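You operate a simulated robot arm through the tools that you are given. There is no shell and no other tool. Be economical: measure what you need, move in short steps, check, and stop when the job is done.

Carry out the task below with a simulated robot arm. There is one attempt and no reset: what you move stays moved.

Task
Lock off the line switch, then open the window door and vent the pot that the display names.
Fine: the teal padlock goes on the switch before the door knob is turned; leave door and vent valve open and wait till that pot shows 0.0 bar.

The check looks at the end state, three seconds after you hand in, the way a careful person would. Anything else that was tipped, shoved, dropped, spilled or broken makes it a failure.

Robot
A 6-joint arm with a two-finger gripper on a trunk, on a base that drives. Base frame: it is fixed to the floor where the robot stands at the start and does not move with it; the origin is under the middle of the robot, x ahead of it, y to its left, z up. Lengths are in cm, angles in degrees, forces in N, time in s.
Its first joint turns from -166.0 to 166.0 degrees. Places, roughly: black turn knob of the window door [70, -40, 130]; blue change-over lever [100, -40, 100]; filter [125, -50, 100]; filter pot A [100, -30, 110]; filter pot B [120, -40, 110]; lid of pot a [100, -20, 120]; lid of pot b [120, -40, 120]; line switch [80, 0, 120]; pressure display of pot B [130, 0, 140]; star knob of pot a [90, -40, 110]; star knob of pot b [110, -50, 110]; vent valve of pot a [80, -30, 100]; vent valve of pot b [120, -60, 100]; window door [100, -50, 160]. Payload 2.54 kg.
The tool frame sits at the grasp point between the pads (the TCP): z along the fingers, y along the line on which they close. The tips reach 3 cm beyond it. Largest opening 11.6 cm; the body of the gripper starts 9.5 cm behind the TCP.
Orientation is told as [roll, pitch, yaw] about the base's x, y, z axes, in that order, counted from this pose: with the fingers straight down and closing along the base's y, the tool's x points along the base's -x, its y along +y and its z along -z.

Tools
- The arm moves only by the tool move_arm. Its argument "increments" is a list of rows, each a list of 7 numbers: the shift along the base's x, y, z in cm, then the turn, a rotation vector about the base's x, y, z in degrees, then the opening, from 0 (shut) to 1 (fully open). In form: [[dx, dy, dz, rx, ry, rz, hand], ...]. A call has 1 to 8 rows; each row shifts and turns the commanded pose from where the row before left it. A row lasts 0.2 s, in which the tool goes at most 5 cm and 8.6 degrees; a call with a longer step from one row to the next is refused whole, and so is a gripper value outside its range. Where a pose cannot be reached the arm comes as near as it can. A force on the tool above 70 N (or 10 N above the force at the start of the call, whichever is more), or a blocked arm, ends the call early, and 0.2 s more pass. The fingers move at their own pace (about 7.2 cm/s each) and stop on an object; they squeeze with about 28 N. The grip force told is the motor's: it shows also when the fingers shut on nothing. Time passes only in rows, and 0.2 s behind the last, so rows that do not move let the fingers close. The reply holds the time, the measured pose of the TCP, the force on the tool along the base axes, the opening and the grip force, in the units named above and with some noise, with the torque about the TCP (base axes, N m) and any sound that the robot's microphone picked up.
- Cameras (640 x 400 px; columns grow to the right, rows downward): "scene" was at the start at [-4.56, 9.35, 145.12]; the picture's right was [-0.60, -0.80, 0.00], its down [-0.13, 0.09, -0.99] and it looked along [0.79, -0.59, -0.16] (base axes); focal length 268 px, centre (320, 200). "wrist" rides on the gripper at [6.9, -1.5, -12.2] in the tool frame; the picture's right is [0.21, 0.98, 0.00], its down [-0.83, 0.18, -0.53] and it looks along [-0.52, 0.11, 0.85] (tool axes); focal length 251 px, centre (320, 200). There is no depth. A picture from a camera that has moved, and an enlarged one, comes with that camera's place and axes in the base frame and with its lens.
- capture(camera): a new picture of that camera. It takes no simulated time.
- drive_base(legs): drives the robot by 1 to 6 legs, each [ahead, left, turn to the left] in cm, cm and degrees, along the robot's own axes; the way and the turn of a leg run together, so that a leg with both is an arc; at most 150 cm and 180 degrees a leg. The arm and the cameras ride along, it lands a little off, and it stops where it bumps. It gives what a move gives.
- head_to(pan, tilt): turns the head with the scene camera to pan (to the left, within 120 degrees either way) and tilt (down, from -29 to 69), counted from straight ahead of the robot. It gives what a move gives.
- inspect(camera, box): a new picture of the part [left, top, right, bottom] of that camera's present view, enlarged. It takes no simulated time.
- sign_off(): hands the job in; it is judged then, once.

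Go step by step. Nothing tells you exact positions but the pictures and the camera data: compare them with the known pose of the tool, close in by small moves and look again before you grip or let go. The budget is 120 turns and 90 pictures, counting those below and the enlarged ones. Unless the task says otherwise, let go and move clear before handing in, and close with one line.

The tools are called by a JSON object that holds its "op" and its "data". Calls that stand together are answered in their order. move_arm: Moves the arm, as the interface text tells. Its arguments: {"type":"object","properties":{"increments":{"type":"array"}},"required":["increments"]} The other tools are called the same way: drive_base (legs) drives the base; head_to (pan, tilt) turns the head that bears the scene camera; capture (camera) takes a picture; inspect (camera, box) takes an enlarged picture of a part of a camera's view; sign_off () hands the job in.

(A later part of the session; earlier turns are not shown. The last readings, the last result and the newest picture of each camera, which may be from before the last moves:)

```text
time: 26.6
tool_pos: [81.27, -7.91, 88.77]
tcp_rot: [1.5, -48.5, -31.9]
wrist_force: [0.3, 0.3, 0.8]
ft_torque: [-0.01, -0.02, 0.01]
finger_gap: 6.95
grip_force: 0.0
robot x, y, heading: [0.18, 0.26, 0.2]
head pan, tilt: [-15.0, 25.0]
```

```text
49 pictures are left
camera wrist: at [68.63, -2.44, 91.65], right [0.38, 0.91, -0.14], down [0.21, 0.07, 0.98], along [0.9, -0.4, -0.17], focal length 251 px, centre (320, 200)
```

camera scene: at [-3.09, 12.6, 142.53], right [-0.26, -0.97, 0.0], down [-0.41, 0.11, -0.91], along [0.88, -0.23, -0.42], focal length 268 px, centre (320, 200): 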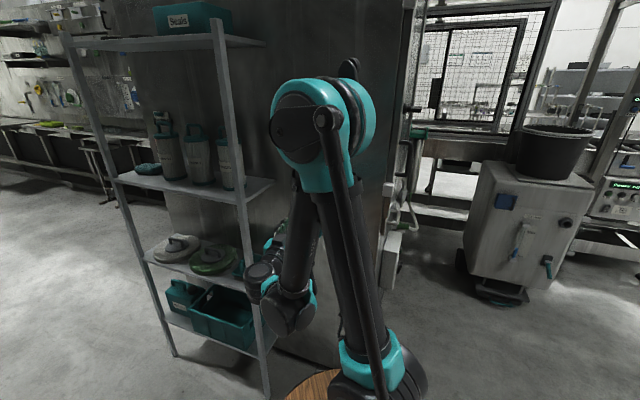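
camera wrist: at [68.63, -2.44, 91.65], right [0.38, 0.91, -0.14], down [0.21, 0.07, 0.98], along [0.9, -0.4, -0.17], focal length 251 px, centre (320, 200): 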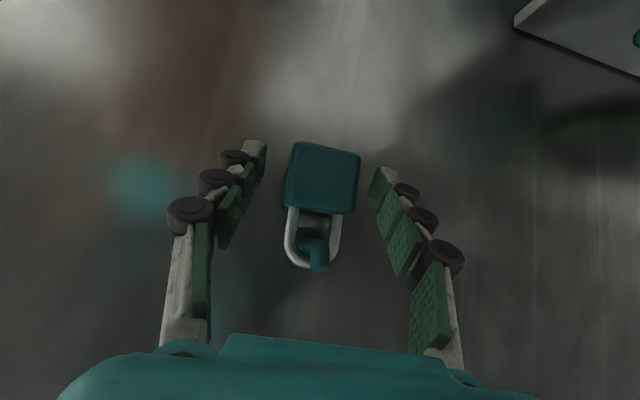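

{"op": "move_arm", "data": {"increments": [[0.4, -0.25, -0.45, 0, 0, 0, 0.6], [0, 0, 0, 0, 0, 0, 0.4], [0, 0, 0, 0, 0, 0, 0.2], [0, 0, 0, 0, 0, 0, 0], [0, 0, 0, 0, 0, 0, 0], [0, 0, 0, 0, 0, 0, 0]]}}

{"op": "capture", "data": {"camera": "wrist"}}

```text
time: 28.0
tool_pos: [81.65, -8.25, 88.45]
tcp_rot: [1.5, -48.5, -31.7]
wrist_force: [1.6, 2.2, 2.1]
ft_torque: [-0.1, 0.05, 0.0]
finger_gap: 4.31
grip_force: 28.1
robot x, y, heading: [-0.23, 0.2, -0.1]
head pan, tilt: [-15.0, 25.0]
```

```text
48 pictures are left
camera wrist: at [69.04, -2.66, 91.23], right [0.38, 0.91, -0.14], down [0.21, 0.07, 0.98], along [0.9, -0.4, -0.17], focal length 251 px, centre (320, 200)
```

wrist: 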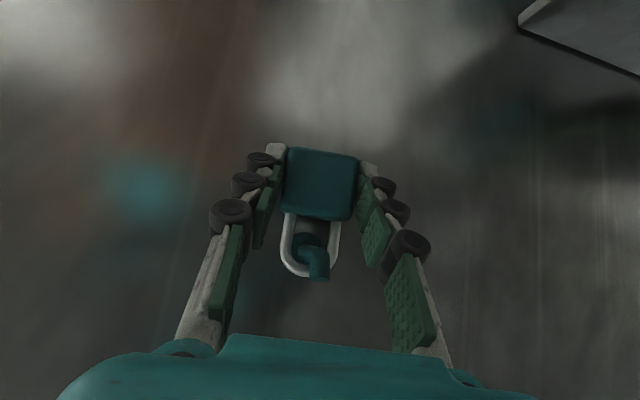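

The padlock is gripped. I'll lift it about 1.1 cm over the hook tip and pull it straight off.

{"op": "move_arm", "data": {"increments": [[0, 0, 0.4, 0, 0, 0, 0], [0, 0, 0.4, 0, 0, 0, 0], [0, 0, 0.3, 0, 0, 0, 0]]}}

{"op": "capture", "data": {"camera": "wrist"}}

```text
time: 28.8
tool_pos: [81.51, -8.25, 89.52]
tcp_rot: [1.5, -48.5, -31.9]
wrist_force: [-0.8, 0.2, -1.4]
ft_torque: [0.04, 0.03, 0.0]
finger_gap: 4.33
grip_force: 27.9
robot x, y, heading: [0.48, -0.05, -0.1]
head pan, tilt: [-15.0, 25.0]
```

```text
47 pictures are left
camera wrist: at [69.04, -2.71, 92.35], right [0.38, 0.91, -0.14], down [0.21, 0.07, 0.98], along [0.9, -0.4, -0.17], focal length 251 px, centre (320, 200)
```

wrist: 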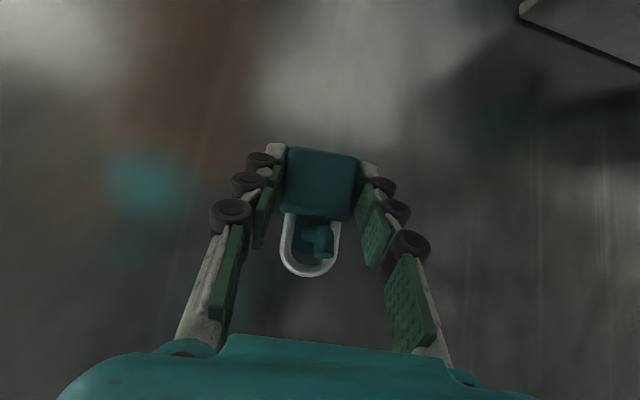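

The hook tip is now inside the loop, clear of the shackle. I'll pull the padlock outward and raise it to the switch hook's level at a distance.

{"op": "move_arm", "data": {"increments": [[-0.85, 0.55, 0, 0, 0, 0, 0], [-0.85, 0.55, 0, 0, 0, 0, 0], [-0.85, 0.55, 0, 0, 0, 0, 0], [-0.85, 0.55, 0, 0, 0, 0, 0], [-1.7, 1.1, 0, 0, 0, 0, 0], [-1.7, 1.1, 1, 0, 0, 0, 0], [-1.7, 1.1, 1, 0, 0, 0, 0]]}}

{"op": "capture", "data": {"camera": "wrist"}}

```text
time: 30.4
tool_pos: [73.2, -2.73, 91.61]
tcp_rot: [1.4, -48.5, -31.8]
wrist_force: [-0.4, 0.1, -1.6]
ft_torque: [-0.01, 0.01, -0.02]
finger_gap: 4.32
grip_force: 28.0
robot x, y, heading: [0.27, 0.01, 0.3]
head pan, tilt: [-15.0, 25.0]
```

```text
46 pictures are left
camera wrist: at [60.57, 2.83, 94.34], right [0.38, 0.91, -0.14], down [0.21, 0.07, 0.98], along [0.9, -0.4, -0.17], focal length 251 px, centre (320, 200)
```

wrist: 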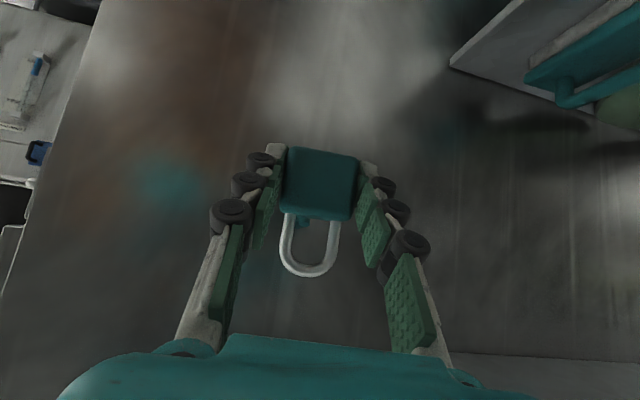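

The padlock is free. By analogy with its first hook, the TCP should reach about [76.0, -4.4, 111.7] with the switch hook inside the loop, so I'll go to a point 6 cm in front of that.

{"op": "move_arm", "data": {"increments": [[-1.2, 0.8, 3, 0, 0, 0, 0], [-1.2, 0.8, 3.5, 0, 0, 0, 0], [-0.3, 0.1, 3.5, 0, 0, 0, 0], [0, 0, 3.5, 0, 0, 0, 0], [0, 0, 3.5, 0, 0, 0, 0], [0, 0, 3.1, 0, 0, 0, 0], [0, 0, 0, 0, 0, 0, 0]]}}

{"op": "capture", "data": {"camera": "wrist"}}

{"op": "head_to", "data": {"pan": -25, "tilt": 12}}

{"op": "capture", "data": {"camera": "scene"}}

```text
time: 32.0
tool_pos: [70.38, -1.0, 111.75]
tcp_rot: [1.6, -48.4, -31.9]
wrist_force: [-0.2, 0.2, -0.7]
ft_torque: [0.04, 0.0, 0.03]
finger_gap: 4.31
grip_force: 28.1
robot x, y, heading: [-0.01, 0.13, -0.1]
head pan, tilt: [-15.0, 25.0]
```

```text
45 pictures are left
camera wrist: at [57.79, 4.55, 114.47], right [0.38, 0.91, -0.14], down [0.21, 0.07, 0.98], along [0.9, -0.4, -0.17], focal length 251 px, centre (320, 200)
```

wrist: 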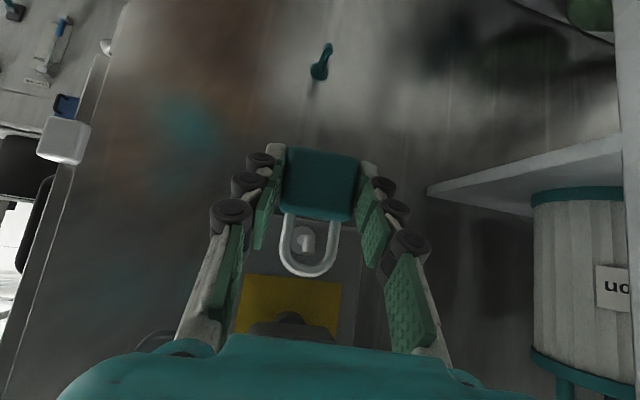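

```text
time: 32.7
tool_pos: [70.42, -0.93, 111.67]
tcp_rot: [1.5, -48.6, -31.8]
wrist_force: [0.1, 0.2, -0.8]
ft_torque: [0.02, -0.02, 0.04]
finger_gap: 4.31
grip_force: 28.2
robot x, y, heading: [0.09, 0.02, -0.0]
head pan, tilt: [-25.0, 12.0]
```

```text
44 pictures are left
camera scene: at [-3.53, 11.06, 144.63], right [-0.42, -0.91, 0.0], down [-0.19, 0.09, -0.98], along [0.89, -0.41, -0.21], focal length 268 px, centre (320, 200)
```

scene: 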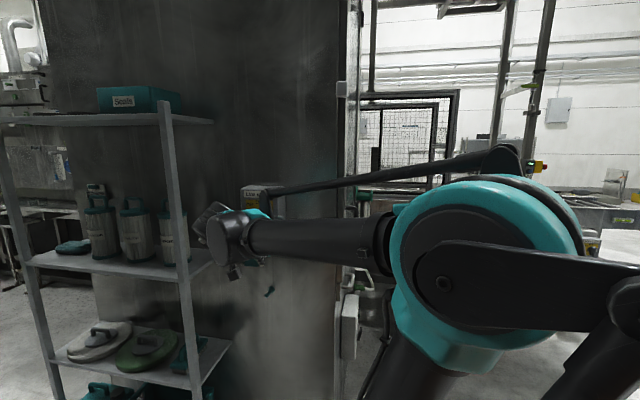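

The switch hook shows through the loop already. A zoom will refine the alignment.

{"op": "inspect", "data": {"camera": "wrist", "box": [260, 190, 360, 290]}}

```text
4.00 times, centred on (310, 240) of wrist
camera zoom: at [57.81, 4.55, 114.43], right [0.38, 0.91, -0.14], down [0.21, 0.07, 0.98], along [0.9, -0.4, -0.17], focal length 1006 px, centre (360, 40)
```

zoom: 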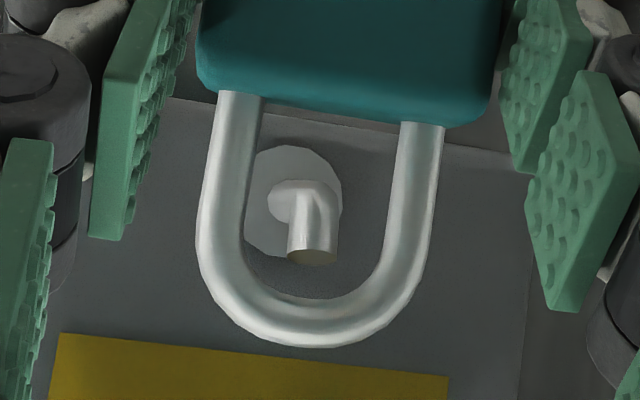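

The hook direction confirms a yaw of about 33°. I'll shift 0.5 cm left and 0.4 cm up, then advance 6.4 cm along the normal, checking before the end.

{"op": "move_arm", "data": {"increments": [[0.27, 0.42, 0.4, 0, 0, 0, 0], [1.07, -0.7, 0, 0, 0, 0, 0], [1.07, -0.7, 0, 0, 0, 0, 0], [1.07, -0.7, 0, 0, 0, 0, 0], [0, 0, 0, 0, 0, 0, 0]]}}

{"op": "inspect", "data": {"camera": "wrist", "box": [260, 190, 360, 290]}}

```text
time: 33.9
tool_pos: [74.02, -2.77, 112.04]
tcp_rot: [1.5, -48.5, -31.8]
wrist_force: [0.3, -0.5, -2.0]
ft_torque: [0.03, 0.03, -0.01]
finger_gap: 4.31
grip_force: 28.5
robot x, y, heading: [0.13, -0.28, -0.1]
head pan, tilt: [-25.0, 12.0]
```

```text
4.00 times, centred on (310, 240) of wrist
camera zoom: at [61.34, 2.79, 114.84], right [0.38, 0.91, -0.14], down [0.21, 0.07, 0.98], along [0.9, -0.4, -0.17], focal length 1006 px, centre (360, 40)
```

zoom: 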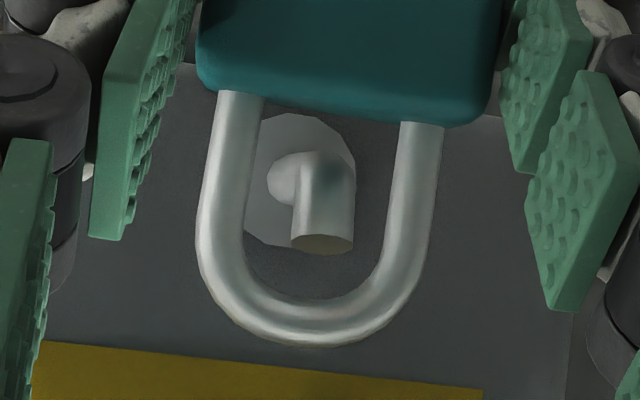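

On track: the tip is inside the loop with clearance. I'll continue 2.6 cm.

{"op": "move_arm", "data": {"increments": [[0.96, -0.5, 0, 0, 0, 0, 0], [0.73, -0.47, 0, 0, 0, 0, 0], [0.6, -0.4, 0, 0, 0, 0, 0], [0, 0, 0, 0, 0, 0, 0]]}}

{"op": "inspect", "data": {"camera": "wrist", "box": [250, 160, 370, 300]}}

```text
time: 34.9
tool_pos: [76.38, -4.01, 111.96]
tcp_rot: [1.5, -48.5, -31.8]
wrist_force: [0.2, -0.2, -0.8]
ft_torque: [-0.02, -0.01, 0.0]
finger_gap: 4.29
grip_force: 28.0
robot x, y, heading: [0.24, 0.36, -0.2]
head pan, tilt: [-25.0, 12.0]
```

```text
2.86 times, centred on (310, 230) of wrist
camera zoom: at [63.63, 1.42, 114.84], right [0.38, 0.91, -0.14], down [0.21, 0.07, 0.98], along [0.9, -0.4, -0.17], focal length 718 px, centre (349, 114)
```

zoom: 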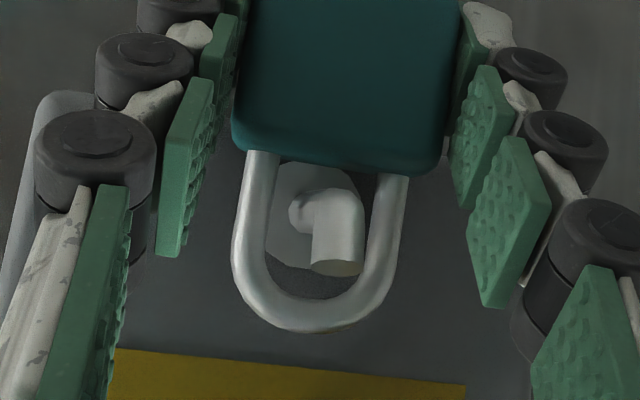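

{"op": "move_arm", "data": {"increments": [[0.15, -0.1, -0.2, 0, 0, 0, 0], [0, 0, -0.35, 0, 0, 0, 0], [0, 0, -0.35, 0, 0, 0, 0]]}}

{"op": "inspect", "data": {"camera": "wrist", "box": [250, 160, 370, 300]}}

```text
time: 35.7
tool_pos: [76.42, -4.2, 111.12]
tcp_rot: [1.4, -48.5, -31.8]
wrist_force: [-0.3, 0.1, -1.1]
ft_torque: [0.02, 0.01, 0.01]
finger_gap: 4.29
grip_force: 27.6
robot x, y, heading: [0.06, 0.23, -0.0]
head pan, tilt: [-25.0, 12.0]
```

```text
2.86 times, centred on (310, 230) of wrist
camera zoom: at [63.76, 1.33, 113.92], right [0.38, 0.91, -0.14], down [0.21, 0.07, 0.98], along [0.9, -0.4, -0.17], focal length 718 px, centre (349, 114)
```

zoom: 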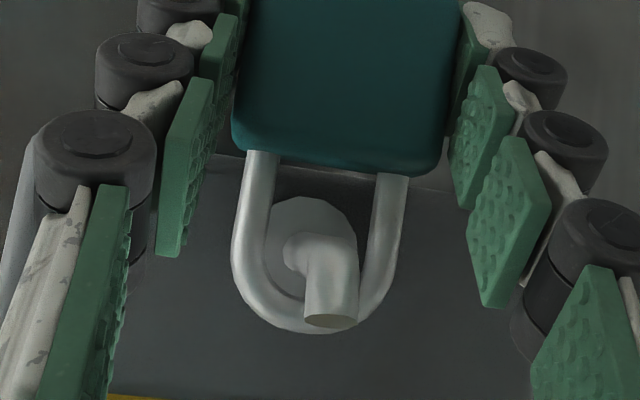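

The tip now sits in front of the shackle, so it's hooked. I'll lower the rest of the way, open and back away.

{"op": "move_arm", "data": {"increments": [[0, 0, -0.3, 0, 0, 0, 0], [0, 0, -0.25, 0, 0, 0, 0], [0, 0, 0, 0, 0, 0, 0.25], [0, 0, 0, 0, 0, 0, 0.5], [0, 0, 0, 0, 0, 0, 0.6], [-0.9, 0.6, 0, 0, 0, 0, 0.6], [-1.7, 1.1, 0, 0, 0, 0, 0.6], [-2.5, 1.6, 0, 0, 0, 0, 0.6]]}}

{"op": "capture", "data": {"camera": "wrist"}}

```text
time: 37.5
tool_pos: [71.2, -0.86, 110.59]
tcp_rot: [1.4, -48.5, -31.9]
wrist_force: [1.0, -0.2, 0.4]
ft_torque: [0.01, 0.03, -0.02]
finger_gap: 6.95
grip_force: 0.0
robot x, y, heading: [0.41, -0.19, 0.1]
head pan, tilt: [-25.0, 12.0]
```

```text
39 pictures are left
camera wrist: at [58.64, 4.61, 113.34], right [0.38, 0.91, -0.14], down [0.21, 0.07, 0.98], along [0.9, -0.4, -0.17], focal length 251 px, centre (320, 200)
```

wrist: 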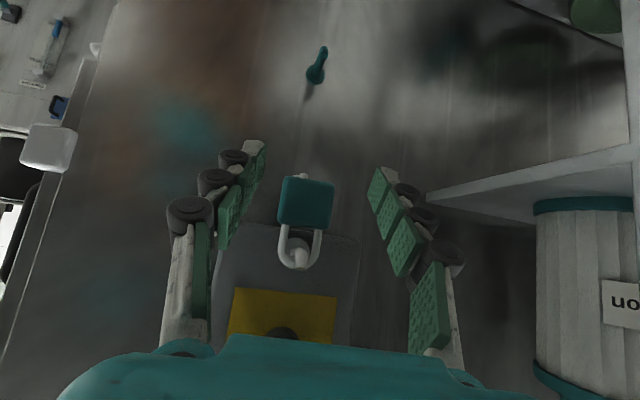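

The padlock hangs on the switch hook and the lever is Off. Next I'll fold the arm back and drive round to the window-door side.

{"op": "move_arm", "data": {"increments": [[-4, 1.5, 0, 0, 0, 0, 0.6], [-4, 1, 0, 0, 0, 0, 0.6], [-4, 1, 1, 0, 0, 0, 0.6], [-4, 0, 1, 0, 0, 0, 0.6], [-4, 0, 1, 0, 0, 0, 0.6], [-3, 0, 1, 0, 0, 0, 0.6]]}}

{"op": "drive_base", "data": {"legs": [[0, -110, 0], [0, 0, 45]]}}

{"op": "head_to", "data": {"pan": 0, "tilt": 10}}

{"op": "capture", "data": {"camera": "scene"}}

```text
time: 38.9
tool_pos: [48.32, 2.82, 114.62]
tcp_rot: [1.5, -48.6, -31.7]
wrist_force: [0.1, -0.3, 0.9]
ft_torque: [-0.03, 0.0, -0.02]
finger_gap: 6.99
grip_force: 0.0
robot x, y, heading: [0.03, 0.28, 0.3]
head pan, tilt: [-25.0, 12.0]
```

```text
time: 46.6
tool_pos: [32.16, -73.24, 114.61]
tcp_rot: [1.3, -48.5, 13.4]
wrist_force: [-0.5, -0.3, -0.2]
ft_torque: [0.02, 0.01, -0.02]
finger_gap: 6.97
grip_force: 0.0
robot x, y, heading: [-0.62, -109.43, 45.6]
head pan, tilt: [-25.0, 12.0]
```

```text
time: 47.5
tool_pos: [32.2, -73.3, 114.49]
tcp_rot: [1.5, -48.5, 13.3]
wrist_force: [0.1, 0.4, -0.3]
ft_torque: [-0.02, 0.04, -0.01]
finger_gap: 6.94
grip_force: 0.1
robot x, y, heading: [0.18, -109.42, 45.3]
head pan, tilt: [0.0, 10.0]
```

```text
38 pictures are left
camera scene: at [-12.66, -100.8, 144.96], right [0.71, -0.7, 0.0], down [-0.12, -0.12, -0.98], along [0.69, 0.7, -0.17], focal length 268 px, centre (320, 200)
```

scene: 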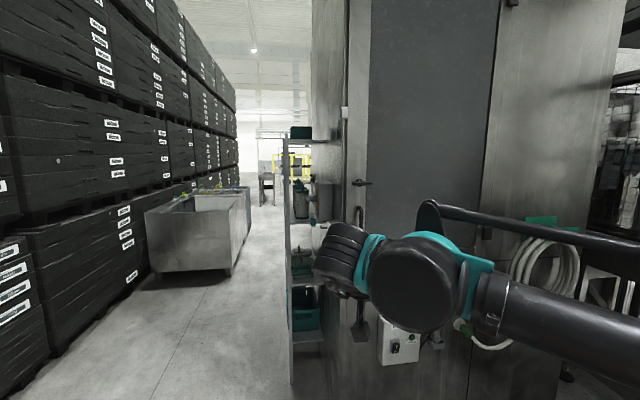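

I can see the door side: a knob, bar handles and a grey window door. I'll move to stand squarely in front of it.

{"op": "drive_base", "data": {"legs": [[15, -45, 0], [0, 0, 12]]}}

{"op": "capture", "data": {"camera": "scene"}}

{"op": "capture", "data": {"camera": "wrist"}}

```text
time: 51.1
tool_pos: [66.76, -88.65, 114.55]
tcp_rot: [1.6, -48.5, 25.2]
wrist_force: [0.8, 0.0, -0.2]
ft_torque: [0.01, -0.03, -0.01]
finger_gap: 6.98
grip_force: 0.1
robot x, y, heading: [42.77, -130.76, 57.3]
head pan, tilt: [0.0, 10.0]
```

```text
37 pictures are left
camera scene: at [28.5, -124.73, 144.96], right [0.84, -0.54, 0.0], down [-0.09, -0.15, -0.98], along [0.53, 0.83, -0.17], focal length 268 px, centre (320, 200)
```

scene: 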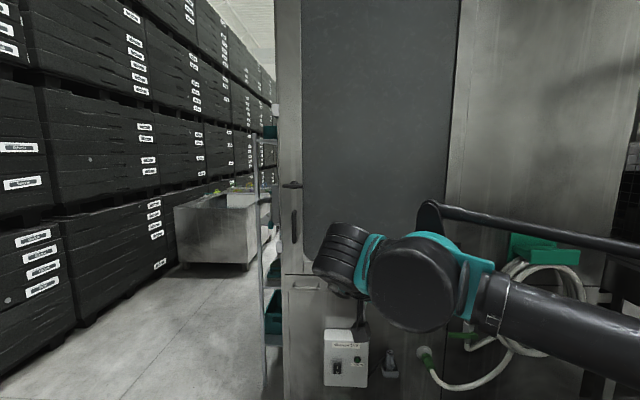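

```text
36 pictures are left
camera wrist: at [55.13, -96.22, 117.31], right [-0.56, 0.81, -0.14], down [0.06, 0.21, 0.98], along [0.83, 0.54, -0.17], focal length 251 px, centre (320, 200)
```

wrist: 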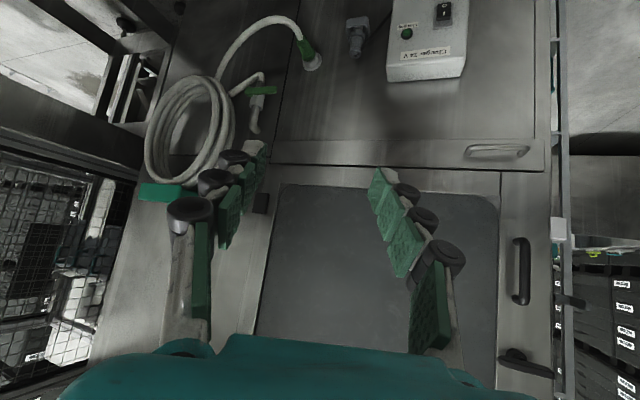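

The window door shows a turn knob and a pull handle on its left edge, with hinges on the right. Before opening I'll find the display, which I noticed glowing green on the machine to the right.

{"op": "head_to", "data": {"pan": -70, "tilt": 12}}

{"op": "capture", "data": {"camera": "scene"}}

```text
time: 52.5
tool_pos: [66.72, -88.51, 114.48]
tcp_rot: [1.5, -48.6, 25.2]
wrist_force: [0.7, -0.5, -0.3]
ft_torque: [0.01, 0.0, 0.05]
finger_gap: 6.94
grip_force: 0.1
robot x, y, heading: [42.81, -130.52, 57.4]
head pan, tilt: [-70.0, 12.0]
```

```text
35 pictures are left
camera scene: at [32.55, -134.61, 144.64], right [-0.22, -0.98, 0.0], down [-0.2, 0.05, -0.98], along [0.95, -0.22, -0.21], focal length 268 px, centre (320, 200)
```

scene: 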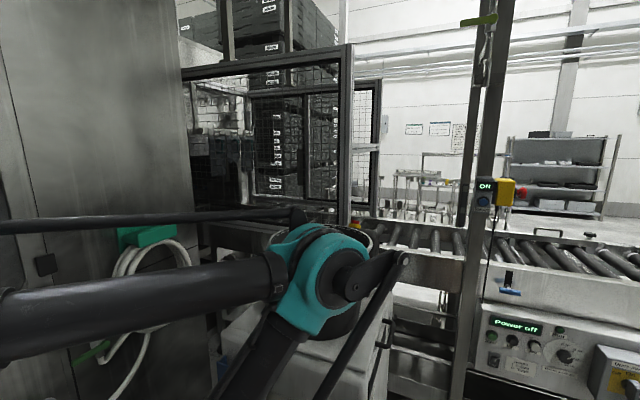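

That one only says "Power off"; the pot displays are probably inside the cabinet. The knob is near [74.5, -33.3, 133] and the hinge near [129, -69], so I'll drive closer to the knob side.

{"op": "drive_base", "data": {"legs": [[0, 26, 0], [27, 0, 0]]}}

{"op": "head_to", "data": {"pan": -15, "tilt": 12}}

{"op": "capture", "data": {"camera": "scene"}}

{"op": "capture", "data": {"camera": "wrist"}}

```text
time: 55.9
tool_pos: [59.3, -51.81, 114.49]
tcp_rot: [1.4, -48.5, 25.3]
wrist_force: [-0.5, -0.9, -0.5]
ft_torque: [-0.03, 0.0, 0.0]
finger_gap: 6.97
grip_force: 0.1
robot x, y, heading: [34.99, -93.96, 57.2]
head pan, tilt: [-70.0, 12.0]
```

```text
time: 57.1
tool_pos: [59.3, -51.86, 114.45]
tcp_rot: [1.5, -48.4, 25.2]
wrist_force: [-0.3, 0.5, 0.3]
ft_torque: [0.0, -0.01, -0.01]
finger_gap: 6.96
grip_force: 0.0
robot x, y, heading: [34.85, -93.84, 57.3]
head pan, tilt: [-15.0, 12.0]
```

```text
34 pictures are left
camera scene: at [22.93, -89.57, 144.64], right [0.67, -0.74, 0.0], down [-0.15, -0.14, -0.98], along [0.72, 0.66, -0.21], focal length 268 px, centre (320, 200)
```

scene: 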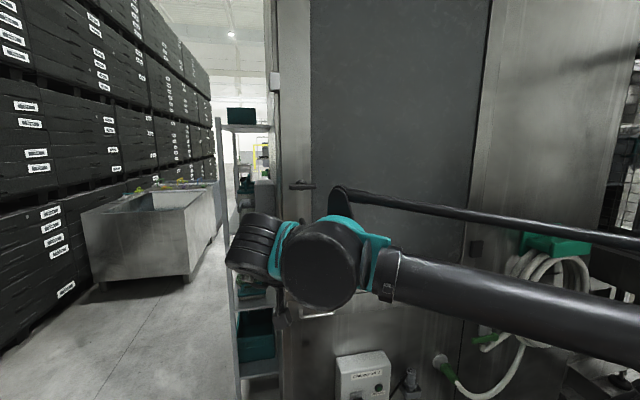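

```text
33 pictures are left
camera wrist: at [47.63, -59.45, 117.31], right [-0.56, 0.81, -0.14], down [0.06, 0.21, 0.98], along [0.82, 0.54, -0.17], focal length 251 px, centre (320, 200)
```

wrist: 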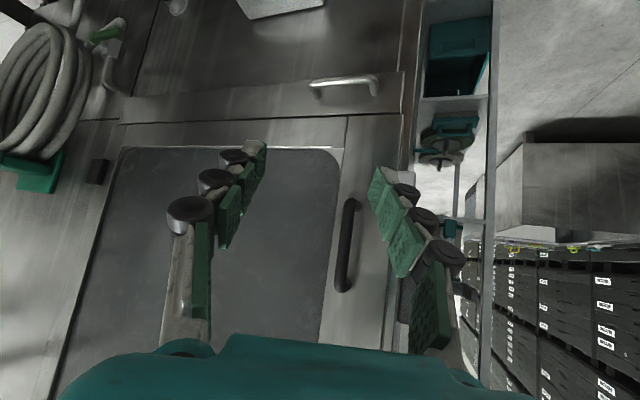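

I'll zoom on the knob and handle to see their shape.

{"op": "inspect", "data": {"camera": "scene", "box": [270, 165, 340, 209]}}

```text
9.09 times, centred on (305, 187) of scene
camera zoom: at [22.93, -89.57, 144.64], right [0.67, -0.74, 0.0], down [-0.15, -0.14, -0.98], along [0.72, 0.66, -0.21], focal length 2435 px, centre (456, 318)
```

zoom: 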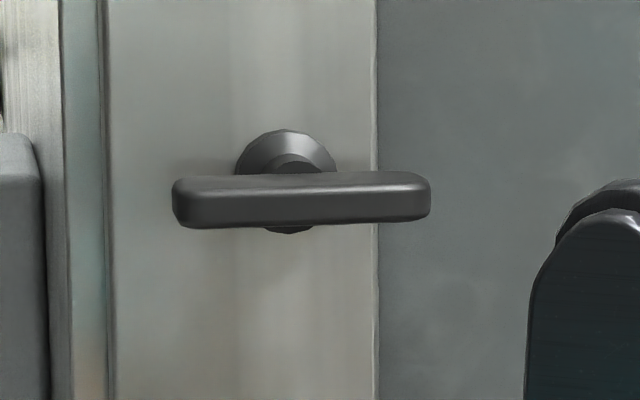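

The knob is a T-bar about 8 cm long, lying horizontal. I'll bring the tool level, heading 57°, and roll it so the fingers close vertically on the bar.

{"op": "move_arm", "data": {"increments": [[0, -0.5, 3, 0, 0, 8, 0.5], [0, -0.5, 3, 0, 0, 8, 0.5], [0, -0.5, 3, 0, 0, 8, 0.5], [0, -0.5, 3, 0, 0, 8, 0.5], [0.5, 0, 2, 7.0, -4.6, 0, 0.5], [0.5, 0, 1.5, 7.0, -4.6, 0, 0.5], [0.5, 0, 1.5, 7.0, -4.6, 0, 0.5], [0.5, 0, 1.5, 7.0, -4.6, 0, 0.5]]}}

{"op": "move_arm", "data": {"increments": [[0.5, 0, 0, 7.0, -4.6, 0, 0.5], [0.5, 0.5, 0, -4.6, -7.0, 0, 0.5], [0.5, 0.5, 0, -4.6, -7.0, 0, 0.5], [0, 0, 0, -4.6, -7.0, 0, 0.5], [0, 0, 0, -4.6, -7.0, 0, 0.5], [0, 0, 0, -4.6, -7.0, 0, 0.5], [0, 0, 0, -4.6, -7.0, 0, 0.5], [0, 0, 0, -4.6, -7.0, 0, 0.5]]}}

{"op": "move_arm", "data": {"increments": [[0, 0, 0, -4.6, -7.0, 0, 0.5], [0, 0, 0, -4.6, -7.0, 0, 0.5], [0, 0, 0, -4.6, -7.0, 0, 0.5], [0, 0, 0, 0, 0, 0, 0.5]]}}

{"op": "capture", "data": {"camera": "wrist"}}

```text
time: 59.0
tool_pos: [60.03, -48.11, 136.48]
tcp_rot: [-1.2, -82.0, 59.8]
wrist_force: [0.3, -0.5, -0.6]
ft_torque: [-0.05, 0.0, -0.04]
finger_gap: 5.81
grip_force: 0.1
out of reach, approached as far as the arm can: row 5, 6, 7, 8
robot x, y, heading: [34.98, -93.47, 57.1]
head pan, tilt: [-15.0, 12.0]
```

```text
time: 60.8
tool_pos: [61.04, -45.59, 137.26]
tcp_rot: [-88.2, -30.7, 147.2]
wrist_force: [0.7, 0.4, 0.3]
ft_torque: [-0.01, 0.03, 0.02]
finger_gap: 5.79
grip_force: 0.0
out of reach, approached as far as the arm can: row 1
robot x, y, heading: [34.94, -93.81, 57.5]
head pan, tilt: [-15.0, 12.0]
```

```text
time: 61.8
tool_pos: [61.04, -45.63, 137.2]
tcp_rot: [-90.1, -7.5, 147.3]
wrist_force: [0.1, -0.2, -0.1]
ft_torque: [0.0, -0.04, -0.02]
finger_gap: 5.82
grip_force: 0.0
robot x, y, heading: [35.01, -93.85, 57.1]
head pan, tilt: [-15.0, 12.0]
```

```text
31 pictures are left
camera wrist: at [60.37, -59.78, 137.73], right [0.07, -0.05, -1.0], down [-1.0, 0.01, -0.07], along [0.01, 1.0, -0.05], focal length 251 px, centre (320, 200)
```

wrist: 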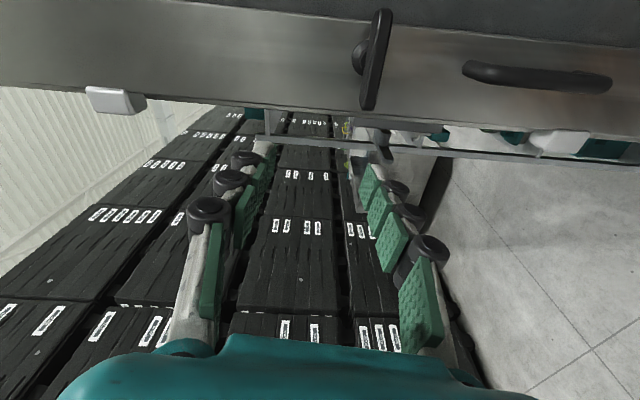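

The knob bar's centre is at about [74.4, -36, 132.7]. I'll line up 6 cm right and 4.5 cm down, move part of the way in, and look.

{"op": "move_arm", "data": {"increments": [[2, -1, -1.5, 0, 0, 0, 0.5], [2, -1, -1.5, 0, 0, 0, 0.5], [2, 0.5, -1.5, 0, 0, 0, 0.5], [2.3, 3.2, 0, 0, 0, 0, 0.5], [0, 0, 0, 0, 0, 0, 0.5]]}}

{"op": "capture", "data": {"camera": "wrist"}}

```text
time: 63.0
tool_pos: [70.39, -42.35, 133.44]
tcp_rot: [-90.2, -6.0, 147.5]
wrist_force: [0.3, 0.7, -0.5]
ft_torque: [-0.03, 0.0, 0.0]
finger_gap: 5.81
grip_force: 0.0
out of reach, approached as far as the arm can: row 1, 2, 3
robot x, y, heading: [34.97, -93.61, 57.3]
head pan, tilt: [-15.0, 12.0]
```

```text
30 pictures are left
camera wrist: at [69.85, -56.58, 134.15], right [0.09, -0.06, -0.99], down [-1.0, 0.0, -0.09], along [0.01, 1.0, -0.06], focal length 251 px, centre (320, 200)
```

wrist: 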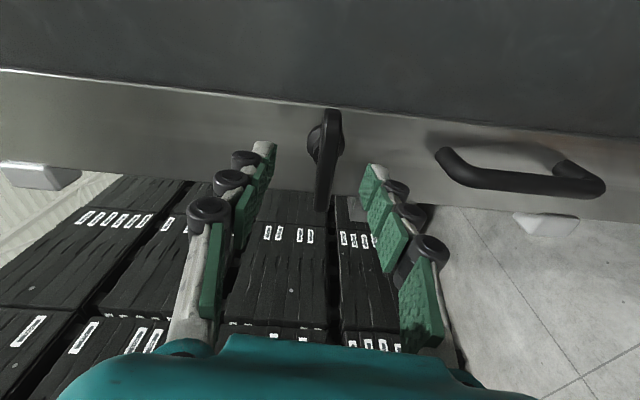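

The bar is straight ahead by 4.7 cm. I'll advance 3.5 cm and close on it.

{"op": "move_arm", "data": {"increments": [[1.0, 1.5, -0.2, 0, 0, 0, 0.5], [0.9, 1.4, -0.2, 0, 0, 0, 0.5], [0, 0, 0, 0, 0, 0, 0.25], [0, 0, 0, 0, 0, 0, 0], [0, 0, 0, 0, 0, 0, 0], [0, 0, 0, 0, 0, 0, 0]]}}

{"op": "capture", "data": {"camera": "wrist"}}

```text
time: 64.3
tool_pos: [72.23, -39.46, 133.02]
tcp_rot: [-90.1, -5.9, 147.6]
wrist_force: [-11.1, -13.7, -36.3]
ft_torque: [-1.28, -0.03, 0.08]
finger_gap: 1.36
grip_force: 39.2
robot x, y, heading: [35.0, -93.59, 57.1]
head pan, tilt: [-15.0, 12.0]
```

```text
29 pictures are left
camera wrist: at [71.61, -53.75, 133.69], right [0.1, -0.06, -0.99], down [-1.0, 0.0, -0.1], along [0.01, 1.0, -0.06], focal length 251 px, centre (320, 200)
```

wrist: 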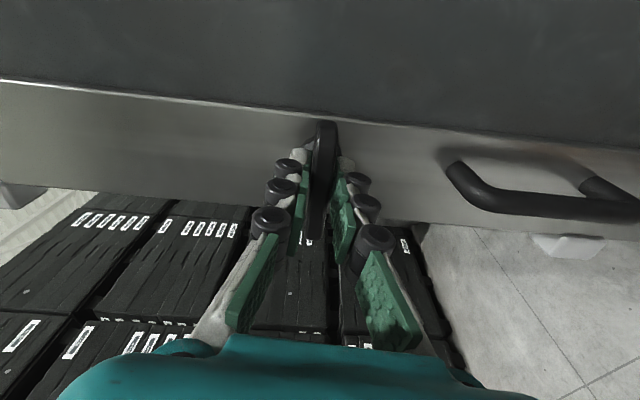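

I've got the bar; there's a vertical preload. I'll ease down a touch and turn the knob clockwise in steps.

{"op": "move_arm", "data": {"increments": [[0, 0, -0.3, 0, 0, 0, 0], [0, 0, 0, 3.3, 5.0, 0, 0], [0, 0, 0, 3.3, 5.0, 0, 0], [0, 0, 0, 3.3, 5.0, 0, 0]]}}

```text
time: 65.3
tool_pos: [71.84, -39.39, 133.01]
tcp_rot: [-88.5, -24.0, 147.1]
wrist_force: [21.6, -13.9, 58.7]
ft_torque: [0.89, -2.07, -0.6]
finger_gap: 2.16
grip_force: 45.1
out of reach, approached as far as the arm can: row 2
robot x, y, heading: [35.48, -93.72, 57.3]
head pan, tilt: [-15.0, 12.0]
```

{"op": "inspect", "data": {"camera": "wrist", "box": [240, 100, 400, 260]}}

```text
2.50 times, centred on (320, 180) of wrist
camera zoom: at [71.17, -53.58, 131.87], right [-0.18, 0.08, -0.98], down [-0.98, -0.01, 0.18], along [0.01, 1.0, 0.08], focal length 629 px, centre (320, 250)
```

zoom: 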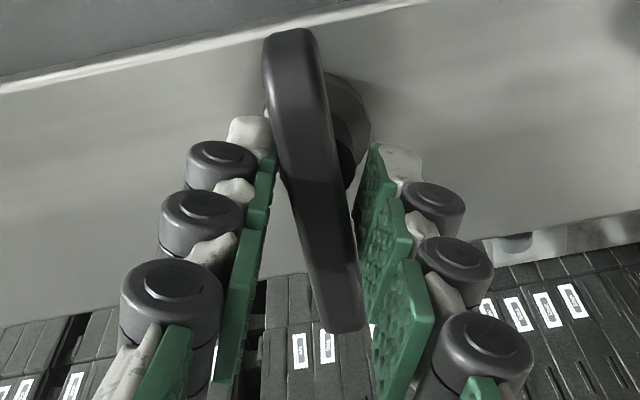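

The bar hasn't moved clockwise, so it's probably against a stop. I'll rotate back and test anticlockwise.

{"op": "move_arm", "data": {"increments": [[0, 0, 0, -4.4, -6.7, 0, 0], [0, 0, 0, -4.4, -6.7, 0, 0], [0, 0, 0, -4.4, -6.7, 0, 0], [0, 0, 0, -4.4, -6.7, 0, 0]]}}

{"op": "inspect", "data": {"camera": "wrist", "box": [240, 100, 400, 260]}}

```text
time: 65.7
tool_pos: [71.85, -39.38, 133.14]
tcp_rot: [-88.7, -18.2, 146.9]
wrist_force: [4.9, -7.5, 21.6]
ft_torque: [0.25, -1.37, -1.41]
finger_gap: 1.87
grip_force: 44.0
robot x, y, heading: [35.41, -93.82, 57.3]
head pan, tilt: [-15.0, 12.0]
stopped in row 1: the force on the tool passed its limit at 80 N (the readings are from after the stop); the commanded pose is now the measured one
```

```text
2.50 times, centred on (320, 180) of wrist
camera zoom: at [71.15, -53.55, 132.53], right [-0.1, 0.04, -0.99], down [-1.0, 0.01, 0.1], along [0.01, 1.0, 0.03], focal length 629 px, centre (320, 250)
```

zoom: 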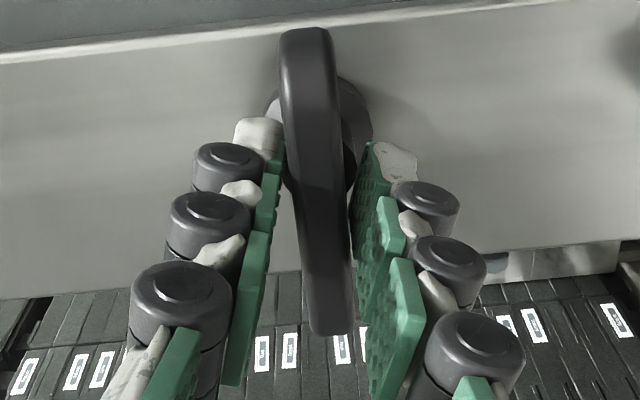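

Forces are high because of skew. I'll open to relax, square up and regrip to try anticlockwise cleanly.

{"op": "move_arm", "data": {"increments": [[0, 0, 0, 0, 0, 0, 0.3], [0, 0, 0, -4.4, -6.7, 0, 0.3], [0, 0, -0.3, -2, -3, 0, 0.3], [0, 0, 0, 0, 0, 0, 0.1], [0, 0, 0, 0, 0, 0, 0], [0, 0, 0, 0, 0, 0, 0], [0, 0, 0, 0, 0, 0, 0]]}}

{"op": "move_arm", "data": {"increments": [[0, 0, 0, -3.3, -5.0, 0, 0], [0, 0, 0, -3.3, -5.0, 0, 0]]}}

```text
time: 67.3
tool_pos: [71.73, -39.45, 132.89]
tcp_rot: [-90.2, -6.7, 147.1]
wrist_force: [2.3, -0.5, 55.0]
ft_torque: [0.88, -1.42, -0.2]
finger_gap: 1.75
grip_force: 28.0
robot x, y, heading: [35.07, -93.45, 57.0]
head pan, tilt: [-15.0, 12.0]
```

```text
time: 67.9
tool_pos: [72.99, -40.11, 132.99]
tcp_rot: [-90.2, 1.5, 148.0]
wrist_force: [-12.7, -2.1, 45.0]
ft_torque: [1.35, -0.25, 0.92]
finger_gap: 1.2
grip_force: 28.3
out of reach, approached as far as the arm can: row 1, 2
robot x, y, heading: [34.8, -93.65, 57.3]
head pan, tilt: [-15.0, 12.0]
stopped in row 2: the force on the tool passed its limit at 115 N (the readings are from after the stop); the commanded pose is now the measured one
```

The grip can't deliver enough torque and the wrist is at its limit. I'll open, back the base off a bit, and push the bar's end with closed fingers instead.

{"op": "move_arm", "data": {"increments": [[0, 0, 0, 0, 0, 0, 0.3], [0, 0, 0, 0, 0, 0, 0.4], [-0.55, -0.84, 0, 0, 0, 0, 0.4], [-1.6, -2.5, 0, 4.4, 6.7, 0, 0.4], [-1.6, -2.5, 0, 4.4, 6.7, 0, 0.2], [0, 0, 0, 4.4, 6.7, 0, 0], [0, 0, 0, 4.4, 6.7, 0, 0], [0, 0, 0, 4.4, 6.7, 0, 0]]}}

{"op": "drive_base", "data": {"legs": [[-8, 0, 0]]}}

{"op": "capture", "data": {"camera": "wrist"}}

```text
time: 69.7
tool_pos: [69.46, -45.61, 132.67]
tcp_rot: [-91.1, -38.8, 148.1]
wrist_force: [0.6, 0.3, 0.2]
ft_torque: [-0.02, -0.01, 0.05]
finger_gap: 0.01
grip_force: 28.0
robot x, y, heading: [35.09, -93.72, 57.3]
head pan, tilt: [-15.0, 12.0]
```

```text
time: 70.7
tool_pos: [65.21, -52.43, 132.62]
tcp_rot: [-91.1, -38.7, 148.2]
wrist_force: [-0.3, 0.3, 0.7]
ft_torque: [-0.01, 0.02, 0.02]
finger_gap: 0.02
grip_force: 28.0
robot x, y, heading: [30.67, -100.26, 57.1]
head pan, tilt: [-15.0, 12.0]
```

```text
26 pictures are left
camera wrist: at [64.03, -66.24, 129.22], right [-0.37, 0.25, -0.9], down [-0.93, -0.05, 0.37], along [0.05, 0.97, 0.25], focal length 251 px, centre (320, 200)
```

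wrist: 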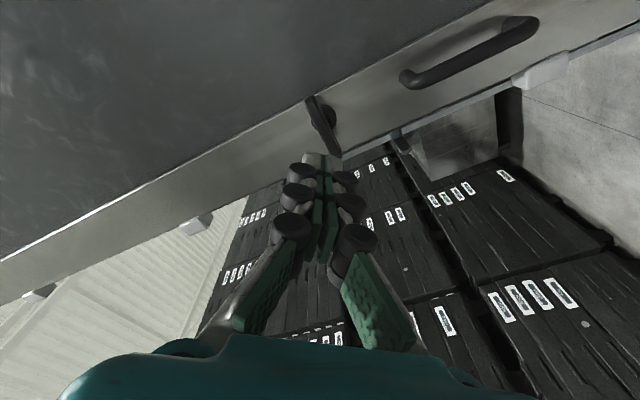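

I'll place the closed fingers above the left end of the bar and push down, which turns it anticlockwise.

{"op": "move_arm", "data": {"increments": [[-1.7, 1.1, 1.9, 0, 0, 0, 0], [-1.7, 1.1, 1.9, 0, 0, 0, 0], [2.0, 3.0, 0, 0, 0, 0, 0], [2.0, 3.0, 0, 0, 0, 0, 0], [2.0, 3.0, 0, 0, 0, 0, 0], [1.8, 3.0, 0, 0, 0, 0, 0]]}}

{"op": "inspect", "data": {"camera": "wrist", "box": [220, 60, 420, 220]}}

```text
time: 72.1
tool_pos: [69.68, -38.26, 136.53]
tcp_rot: [-91.2, -38.8, 148.2]
wrist_force: [-0.4, 0.3, 0.4]
ft_torque: [-0.02, 0.05, 0.01]
finger_gap: 0.03
grip_force: 28.2
robot x, y, heading: [30.61, -100.38, 57.2]
head pan, tilt: [-15.0, 12.0]
```

```text
2.50 times, centred on (320, 140) of wrist
camera zoom: at [68.4, -52.03, 133.13], right [-0.37, 0.25, -0.9], down [-0.93, -0.05, 0.37], along [0.05, 0.97, 0.25], focal length 629 px, centre (320, 350)
```

zoom: 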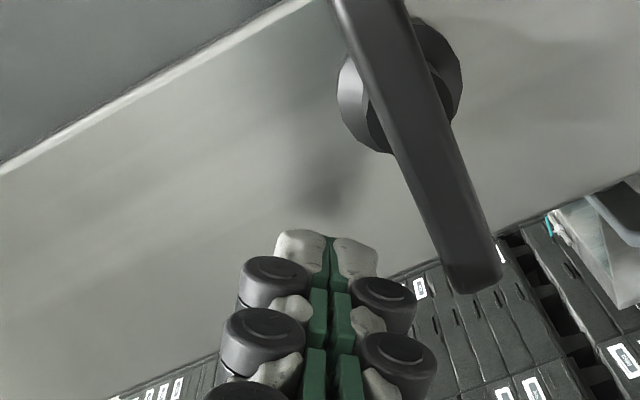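

The fingers are above the left end. I'll push down along the arc.

{"op": "move_arm", "data": {"increments": [[-0.4, 0.26, -0.5, 0, 0, 0, 0], [-0.3, 0.2, -0.5, 0, 0, 0, 0], [-0.1, 0.06, -0.5, 0, 0, 0, 0], [-0.1, 0.06, -0.5, 0, 0, 0, 0]]}}

{"op": "move_arm", "data": {"increments": [[-0.1, 0.06, -0.4, 0, 0, 0, 0], [-0.1, 0.06, -0.4, 0, 0, 0, 0], [0, 0, -0.4, 0, 0, 0, 0], [0, 0, -0.4, 0, 0, 0, 0]]}}

{"op": "inspect", "data": {"camera": "wrist", "box": [220, 60, 420, 220]}}

```text
time: 73.1
tool_pos: [68.72, -37.73, 134.43]
tcp_rot: [-91.2, -38.6, 148.2]
wrist_force: [0.4, -0.3, 1.3]
ft_torque: [-0.02, 0.04, -0.05]
finger_gap: 0.0
grip_force: 28.1
robot x, y, heading: [30.68, -100.64, 57.1]
head pan, tilt: [-15.0, 12.0]
```

```text
time: 74.1
tool_pos: [68.57, -37.59, 132.9]
tcp_rot: [-91.2, -38.7, 148.2]
wrist_force: [-1.0, -0.1, 1.6]
ft_torque: [0.0, 0.02, -0.02]
finger_gap: 0.01
grip_force: 28.5
robot x, y, heading: [30.95, -100.18, 57.5]
head pan, tilt: [-15.0, 12.0]
```

```text
2.50 times, centred on (320, 140) of wrist
camera zoom: at [67.24, -51.4, 129.43], right [-0.37, 0.25, -0.9], down [-0.93, -0.05, 0.37], along [0.05, 0.97, 0.25], focal length 629 px, centre (320, 350)
```

zoom: 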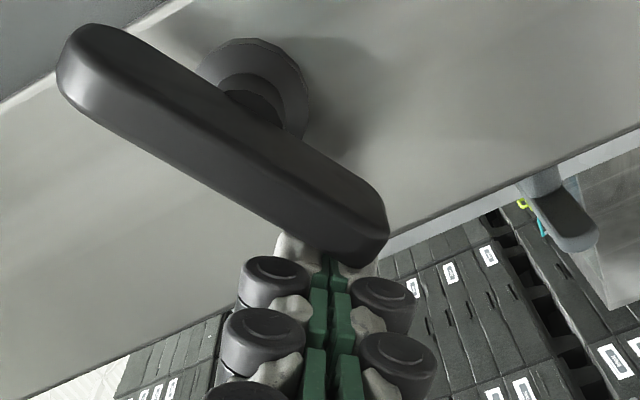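

The knob is turning anticlockwise easily, already about 30–35°. I'll continue round to about 90°.

{"op": "move_arm", "data": {"increments": [[0.17, -0.11, -0.63, 0, 0, 0, 0], [0.17, -0.11, -0.63, 0, 0, 0, 0], [0.17, -0.11, -0.63, 0, 0, 0, 0], [0.27, -0.17, -0.43, 0, 0, 0, 0], [0.27, -0.17, -0.43, 0, 0, 0, 0], [0.35, -0.23, -0.33, 0, 0, 0, 0], [0.35, -0.23, -0.33, 0, 0, 0, 0]]}}

{"op": "capture", "data": {"camera": "wrist"}}

```text
time: 75.7
tool_pos: [69.85, -38.56, 129.54]
tcp_rot: [-91.1, -38.7, 148.5]
wrist_force: [-26.4, 16.1, 17.4]
ft_torque: [-0.17, -0.38, 0.16]
finger_gap: 0.0
grip_force: 27.7
robot x, y, heading: [30.64, -100.41, 57.4]
head pan, tilt: [-15.0, 12.0]
```

```text
23 pictures are left
camera wrist: at [68.73, -52.38, 126.13], right [-0.37, 0.25, -0.9], down [-0.93, -0.05, 0.36], along [0.04, 0.97, 0.25], focal length 251 px, centre (320, 200)
```

wrist: 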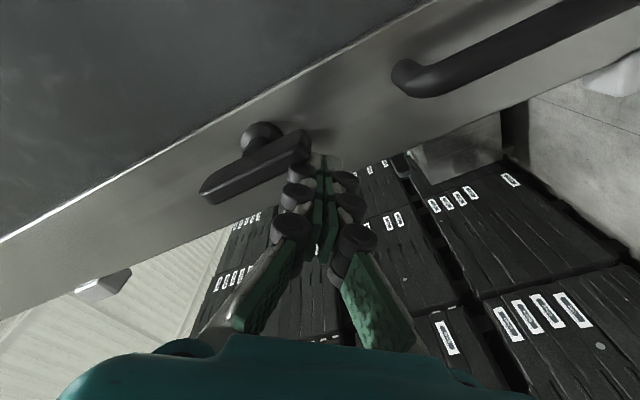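

The knob bar is vertical now and against its stop. I'll back off, roll the gripper so it closes horizontally, and go to the pull handle near [74.4, -36.4, 118].

{"op": "move_arm", "data": {"increments": [[-0.6, 0.4, 0, 0, 0, 0, 0], [-2.2, -3.4, 0, 0, 0, 0, 0], [-2.2, -3.4, -1, 4.6, 7.1, 0, 0.2], [0, -1, -2, 4.6, 7.1, 0, 0.4], [0, 0, -2, 4.6, 7.1, 0, 0.5], [0.7, -0.4, -2, 4.6, 7.1, 0, 0.5], [0.7, -0.4, -2, 4.6, 7.1, 0, 0.5], [0, 0, -2, 4.6, 7.1, 0, 0.5]]}}

{"op": "capture", "data": {"camera": "wrist"}}

```text
time: 77.5
tool_pos: [66.62, -46.96, 118.45]
tcp_rot: [-155.0, -89.0, -148.3]
wrist_force: [0.2, -0.5, -0.3]
ft_torque: [-0.02, -0.03, 0.0]
finger_gap: 5.78
grip_force: 0.0
robot x, y, heading: [30.9, -100.57, 57.4]
head pan, tilt: [-15.0, 12.0]
```

```text
22 pictures are left
camera wrist: at [61.28, -58.06, 111.27], right [-0.81, 0.54, -0.22], down [-0.46, -0.35, 0.82], along [0.36, 0.76, 0.53], focal length 251 px, centre (320, 200)
```

wrist: 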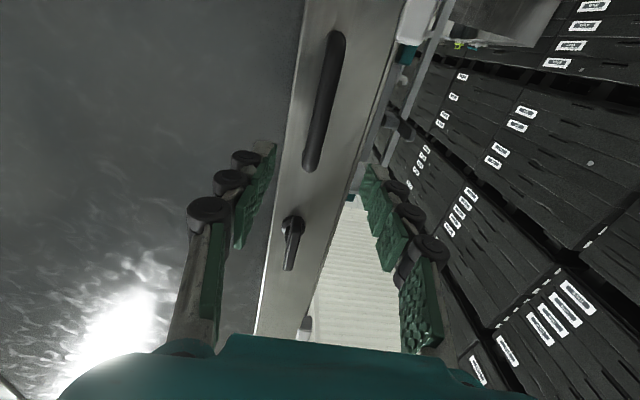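

The handle is straight ahead by 13.4 cm. I'll advance and grip it.

{"op": "move_arm", "data": {"increments": [[1.9, 2.7, -0.3, 0, 0, 0, 0.5], [1.9, 2.7, 0, 0, 0, 0, 0.5], [1.6, 2.4, 0, 0, 0, 0, 0.5], [1.45, 2.3, 0, 0, 0, 0, 0.5], [0, 0, 0, 0, 0, 0, 0.2], [0, 0, 0, 0, 0, 0, 0], [0, 0, 0, 0, 0, 0, 0], [0, 0, 0, 0, 0, 0, 0]]}}

{"op": "capture", "data": {"camera": "wrist"}}

```text
time: 79.1
tool_pos: [73.85, -37.81, 118.19]
tcp_rot: [-156.2, -88.8, -148.2]
wrist_force: [-4.2, -52.1, 15.2]
ft_torque: [-0.21, 0.03, -2.77]
finger_gap: 3.04
grip_force: 38.1
robot x, y, heading: [31.04, -100.6, 57.0]
head pan, tilt: [-15.0, 12.0]
stopped in row 7: the force on the tool passed its limit at 82 N (the readings are from after the stop); the commanded pose is now the measured one
```

```text
21 pictures are left
camera wrist: at [68.34, -48.88, 110.93], right [-0.8, 0.56, -0.22], down [-0.47, -0.35, 0.81], along [0.38, 0.76, 0.54], focal length 251 px, centre (320, 200)
```

wrist: 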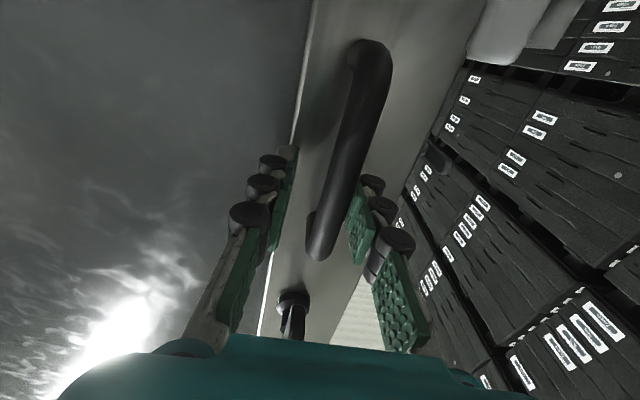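

The handle sits toward the left finger. I'll open slightly, shift left 0.9 cm and close again.

{"op": "move_arm", "data": {"increments": [[0, 0, 0, 0, 0, 0, 0.45], [-0.4, 0.25, 0, 0, 0, 0, 0.45], [-0.4, 0.25, 0, 0, 0, 0, 0.45], [0, 0, 0, 0, 0, 0, 0.2], [0, 0, 0, 0, 0, 0, 0], [0, 0, 0, 0, 0, 0, 0], [0, 0, 0, 0, 0, 0, 0]]}}

```text
time: 80.8
tool_pos: [73.33, -37.33, 118.15]
tcp_rot: [-157.2, -88.8, -147.5]
wrist_force: [4.8, -24.3, 20.7]
ft_torque: [0.31, 0.25, 0.02]
finger_gap: 1.43
grip_force: 39.8
robot x, y, heading: [30.77, -100.62, 57.0]
head pan, tilt: [-15.0, 12.0]
stopped in row 7: the force on the tool passed its limit at 71 N (the readings are from after the stop); the commanded pose is now the measured one
```

The handle is gripped (1.4 cm). I'll pull along the arc about the hinge, gently first.

{"op": "move_arm", "data": {"increments": [[-0.57, -0.96, 0, 0, 0, 1, 0], [-0.57, -0.96, 0, 0, 0, 1, 0], [-0.57, -0.96, 0, 0, 0, 1, 0], [-0.57, -0.96, 0, 0, 0, 1, 0]]}}

```text
time: 81.8
tool_pos: [71.07, -41.0, 118.07]
tcp_rot: [-159.1, -88.9, -141.5]
wrist_force: [22.4, -11.9, 20.7]
ft_torque: [0.6, 0.04, 0.14]
finger_gap: 1.43
grip_force: 39.0
robot x, y, heading: [31.05, -100.58, 57.2]
head pan, tilt: [-15.0, 12.0]
```

The door is moving. I'll continue along the arc with a slight bias toward the hinge side.

{"op": "move_arm", "data": {"increments": [[-0.65, -2.15, 0, 0, 0, 2, 0], [-0.8, -2.1, 0, 0, 0, 2, 0], [-0.75, -2.1, 0, 0, 0, 2, 0], [-0.7, -2.1, 0, 0, 0, 2, 0]]}}

```text
time: 82.8
tool_pos: [70.34, -42.43, 119.57]
tcp_rot: [-171.6, -85.8, -127.9]
wrist_force: [-59.0, 28.8, -26.4]
ft_torque: [0.23, 0.13, -0.52]
finger_gap: 1.46
grip_force: 38.9
out of reach, approached as far as the arm can: row 1, 2, 3, 4
robot x, y, heading: [30.96, -100.4, 57.3]
head pan, tilt: [-15.0, 12.0]
```

The arm has folded to its limit, so the base will do the pulling. I'll ease the side force, then drive in an arc about the hinge.

{"op": "move_arm", "data": {"increments": [[-0.4, 0.3, -0.5, 0, 0, 0, 0], [0, 0, 0, 0, 0, 0, 0]]}}

{"op": "drive_base", "data": {"legs": [[-5.7, -7.0, 5]]}}

{"op": "capture", "data": {"camera": "wrist"}}

```text
time: 83.5
tool_pos: [70.43, -42.51, 119.17]
tcp_rot: [-171.5, -85.8, -128.4]
wrist_force: [-38.6, 20.2, 27.8]
ft_torque: [0.1, 0.55, -0.36]
finger_gap: 1.48
grip_force: 38.0
robot x, y, heading: [30.86, -100.48, 57.2]
head pan, tilt: [-15.0, 12.0]
```

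```text
time: 84.5
tool_pos: [68.72, -45.72, 119.1]
tcp_rot: [-172.6, -85.8, -123.6]
wrist_force: [-13.6, 5.3, -1.0]
ft_torque: [0.18, 0.33, -0.29]
finger_gap: 1.37
grip_force: 38.0
robot x, y, heading: [32.67, -106.15, 60.4]
head pan, tilt: [-15.0, 12.0]
stopped in leg 1: the force on the tool passed its limit at 73 N (the readings are from after the stop); the commanded pose is now the measured one
```

```text
20 pictures are left
camera wrist: at [65.06, -57.09, 111.27], right [-0.87, 0.44, -0.22], down [-0.43, -0.45, 0.78], along [0.25, 0.78, 0.58], focal length 251 px, centre (320, 200)
```

wrist: 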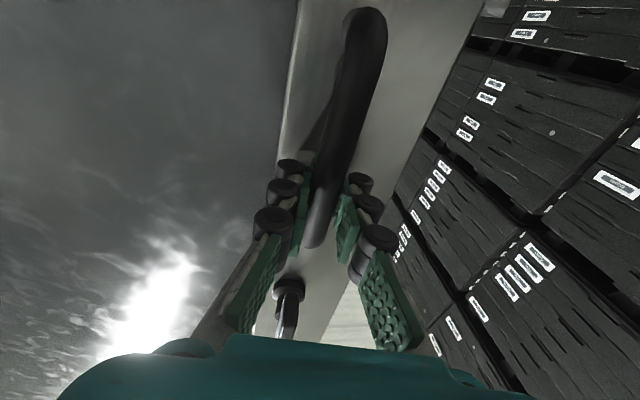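

The door is about 8° open. I'll continue with base arcs.

{"op": "drive_base", "data": {"legs": [[-4.54, -5.57, 4], [-4.54, -5.57, 4]]}}

{"op": "drive_base", "data": {"legs": [[-4.54, -5.57, 4], [-4.54, -5.57, 4]]}}

```text
time: 86.0
tool_pos: [66.16, -52.52, 119.19]
tcp_rot: [-172.6, -85.8, -116.7]
wrist_force: [-13.5, 3.0, -2.2]
ft_torque: [-0.1, 0.4, -0.31]
finger_gap: 1.41
grip_force: 38.4
robot x, y, heading: [37.7, -116.71, 67.1]
head pan, tilt: [-15.0, 12.0]
stopped in leg 2: the force on the tool passed its limit at 74 N (the readings are from after the stop); the commanded pose is now the measured one
```

```text
time: 87.7
tool_pos: [64.33, -60.38, 119.06]
tcp_rot: [-172.5, -85.8, -109.1]
wrist_force: [-13.3, 1.5, -2.6]
ft_torque: [-0.1, 0.33, -0.27]
finger_gap: 1.4
grip_force: 38.8
robot x, y, heading: [44.21, -127.95, 74.0]
head pan, tilt: [-15.0, 12.0]
stopped in leg 2: the force on the tool passed its limit at 74 N (the readings are from after the stop); the commanded pose is now the measured one
```

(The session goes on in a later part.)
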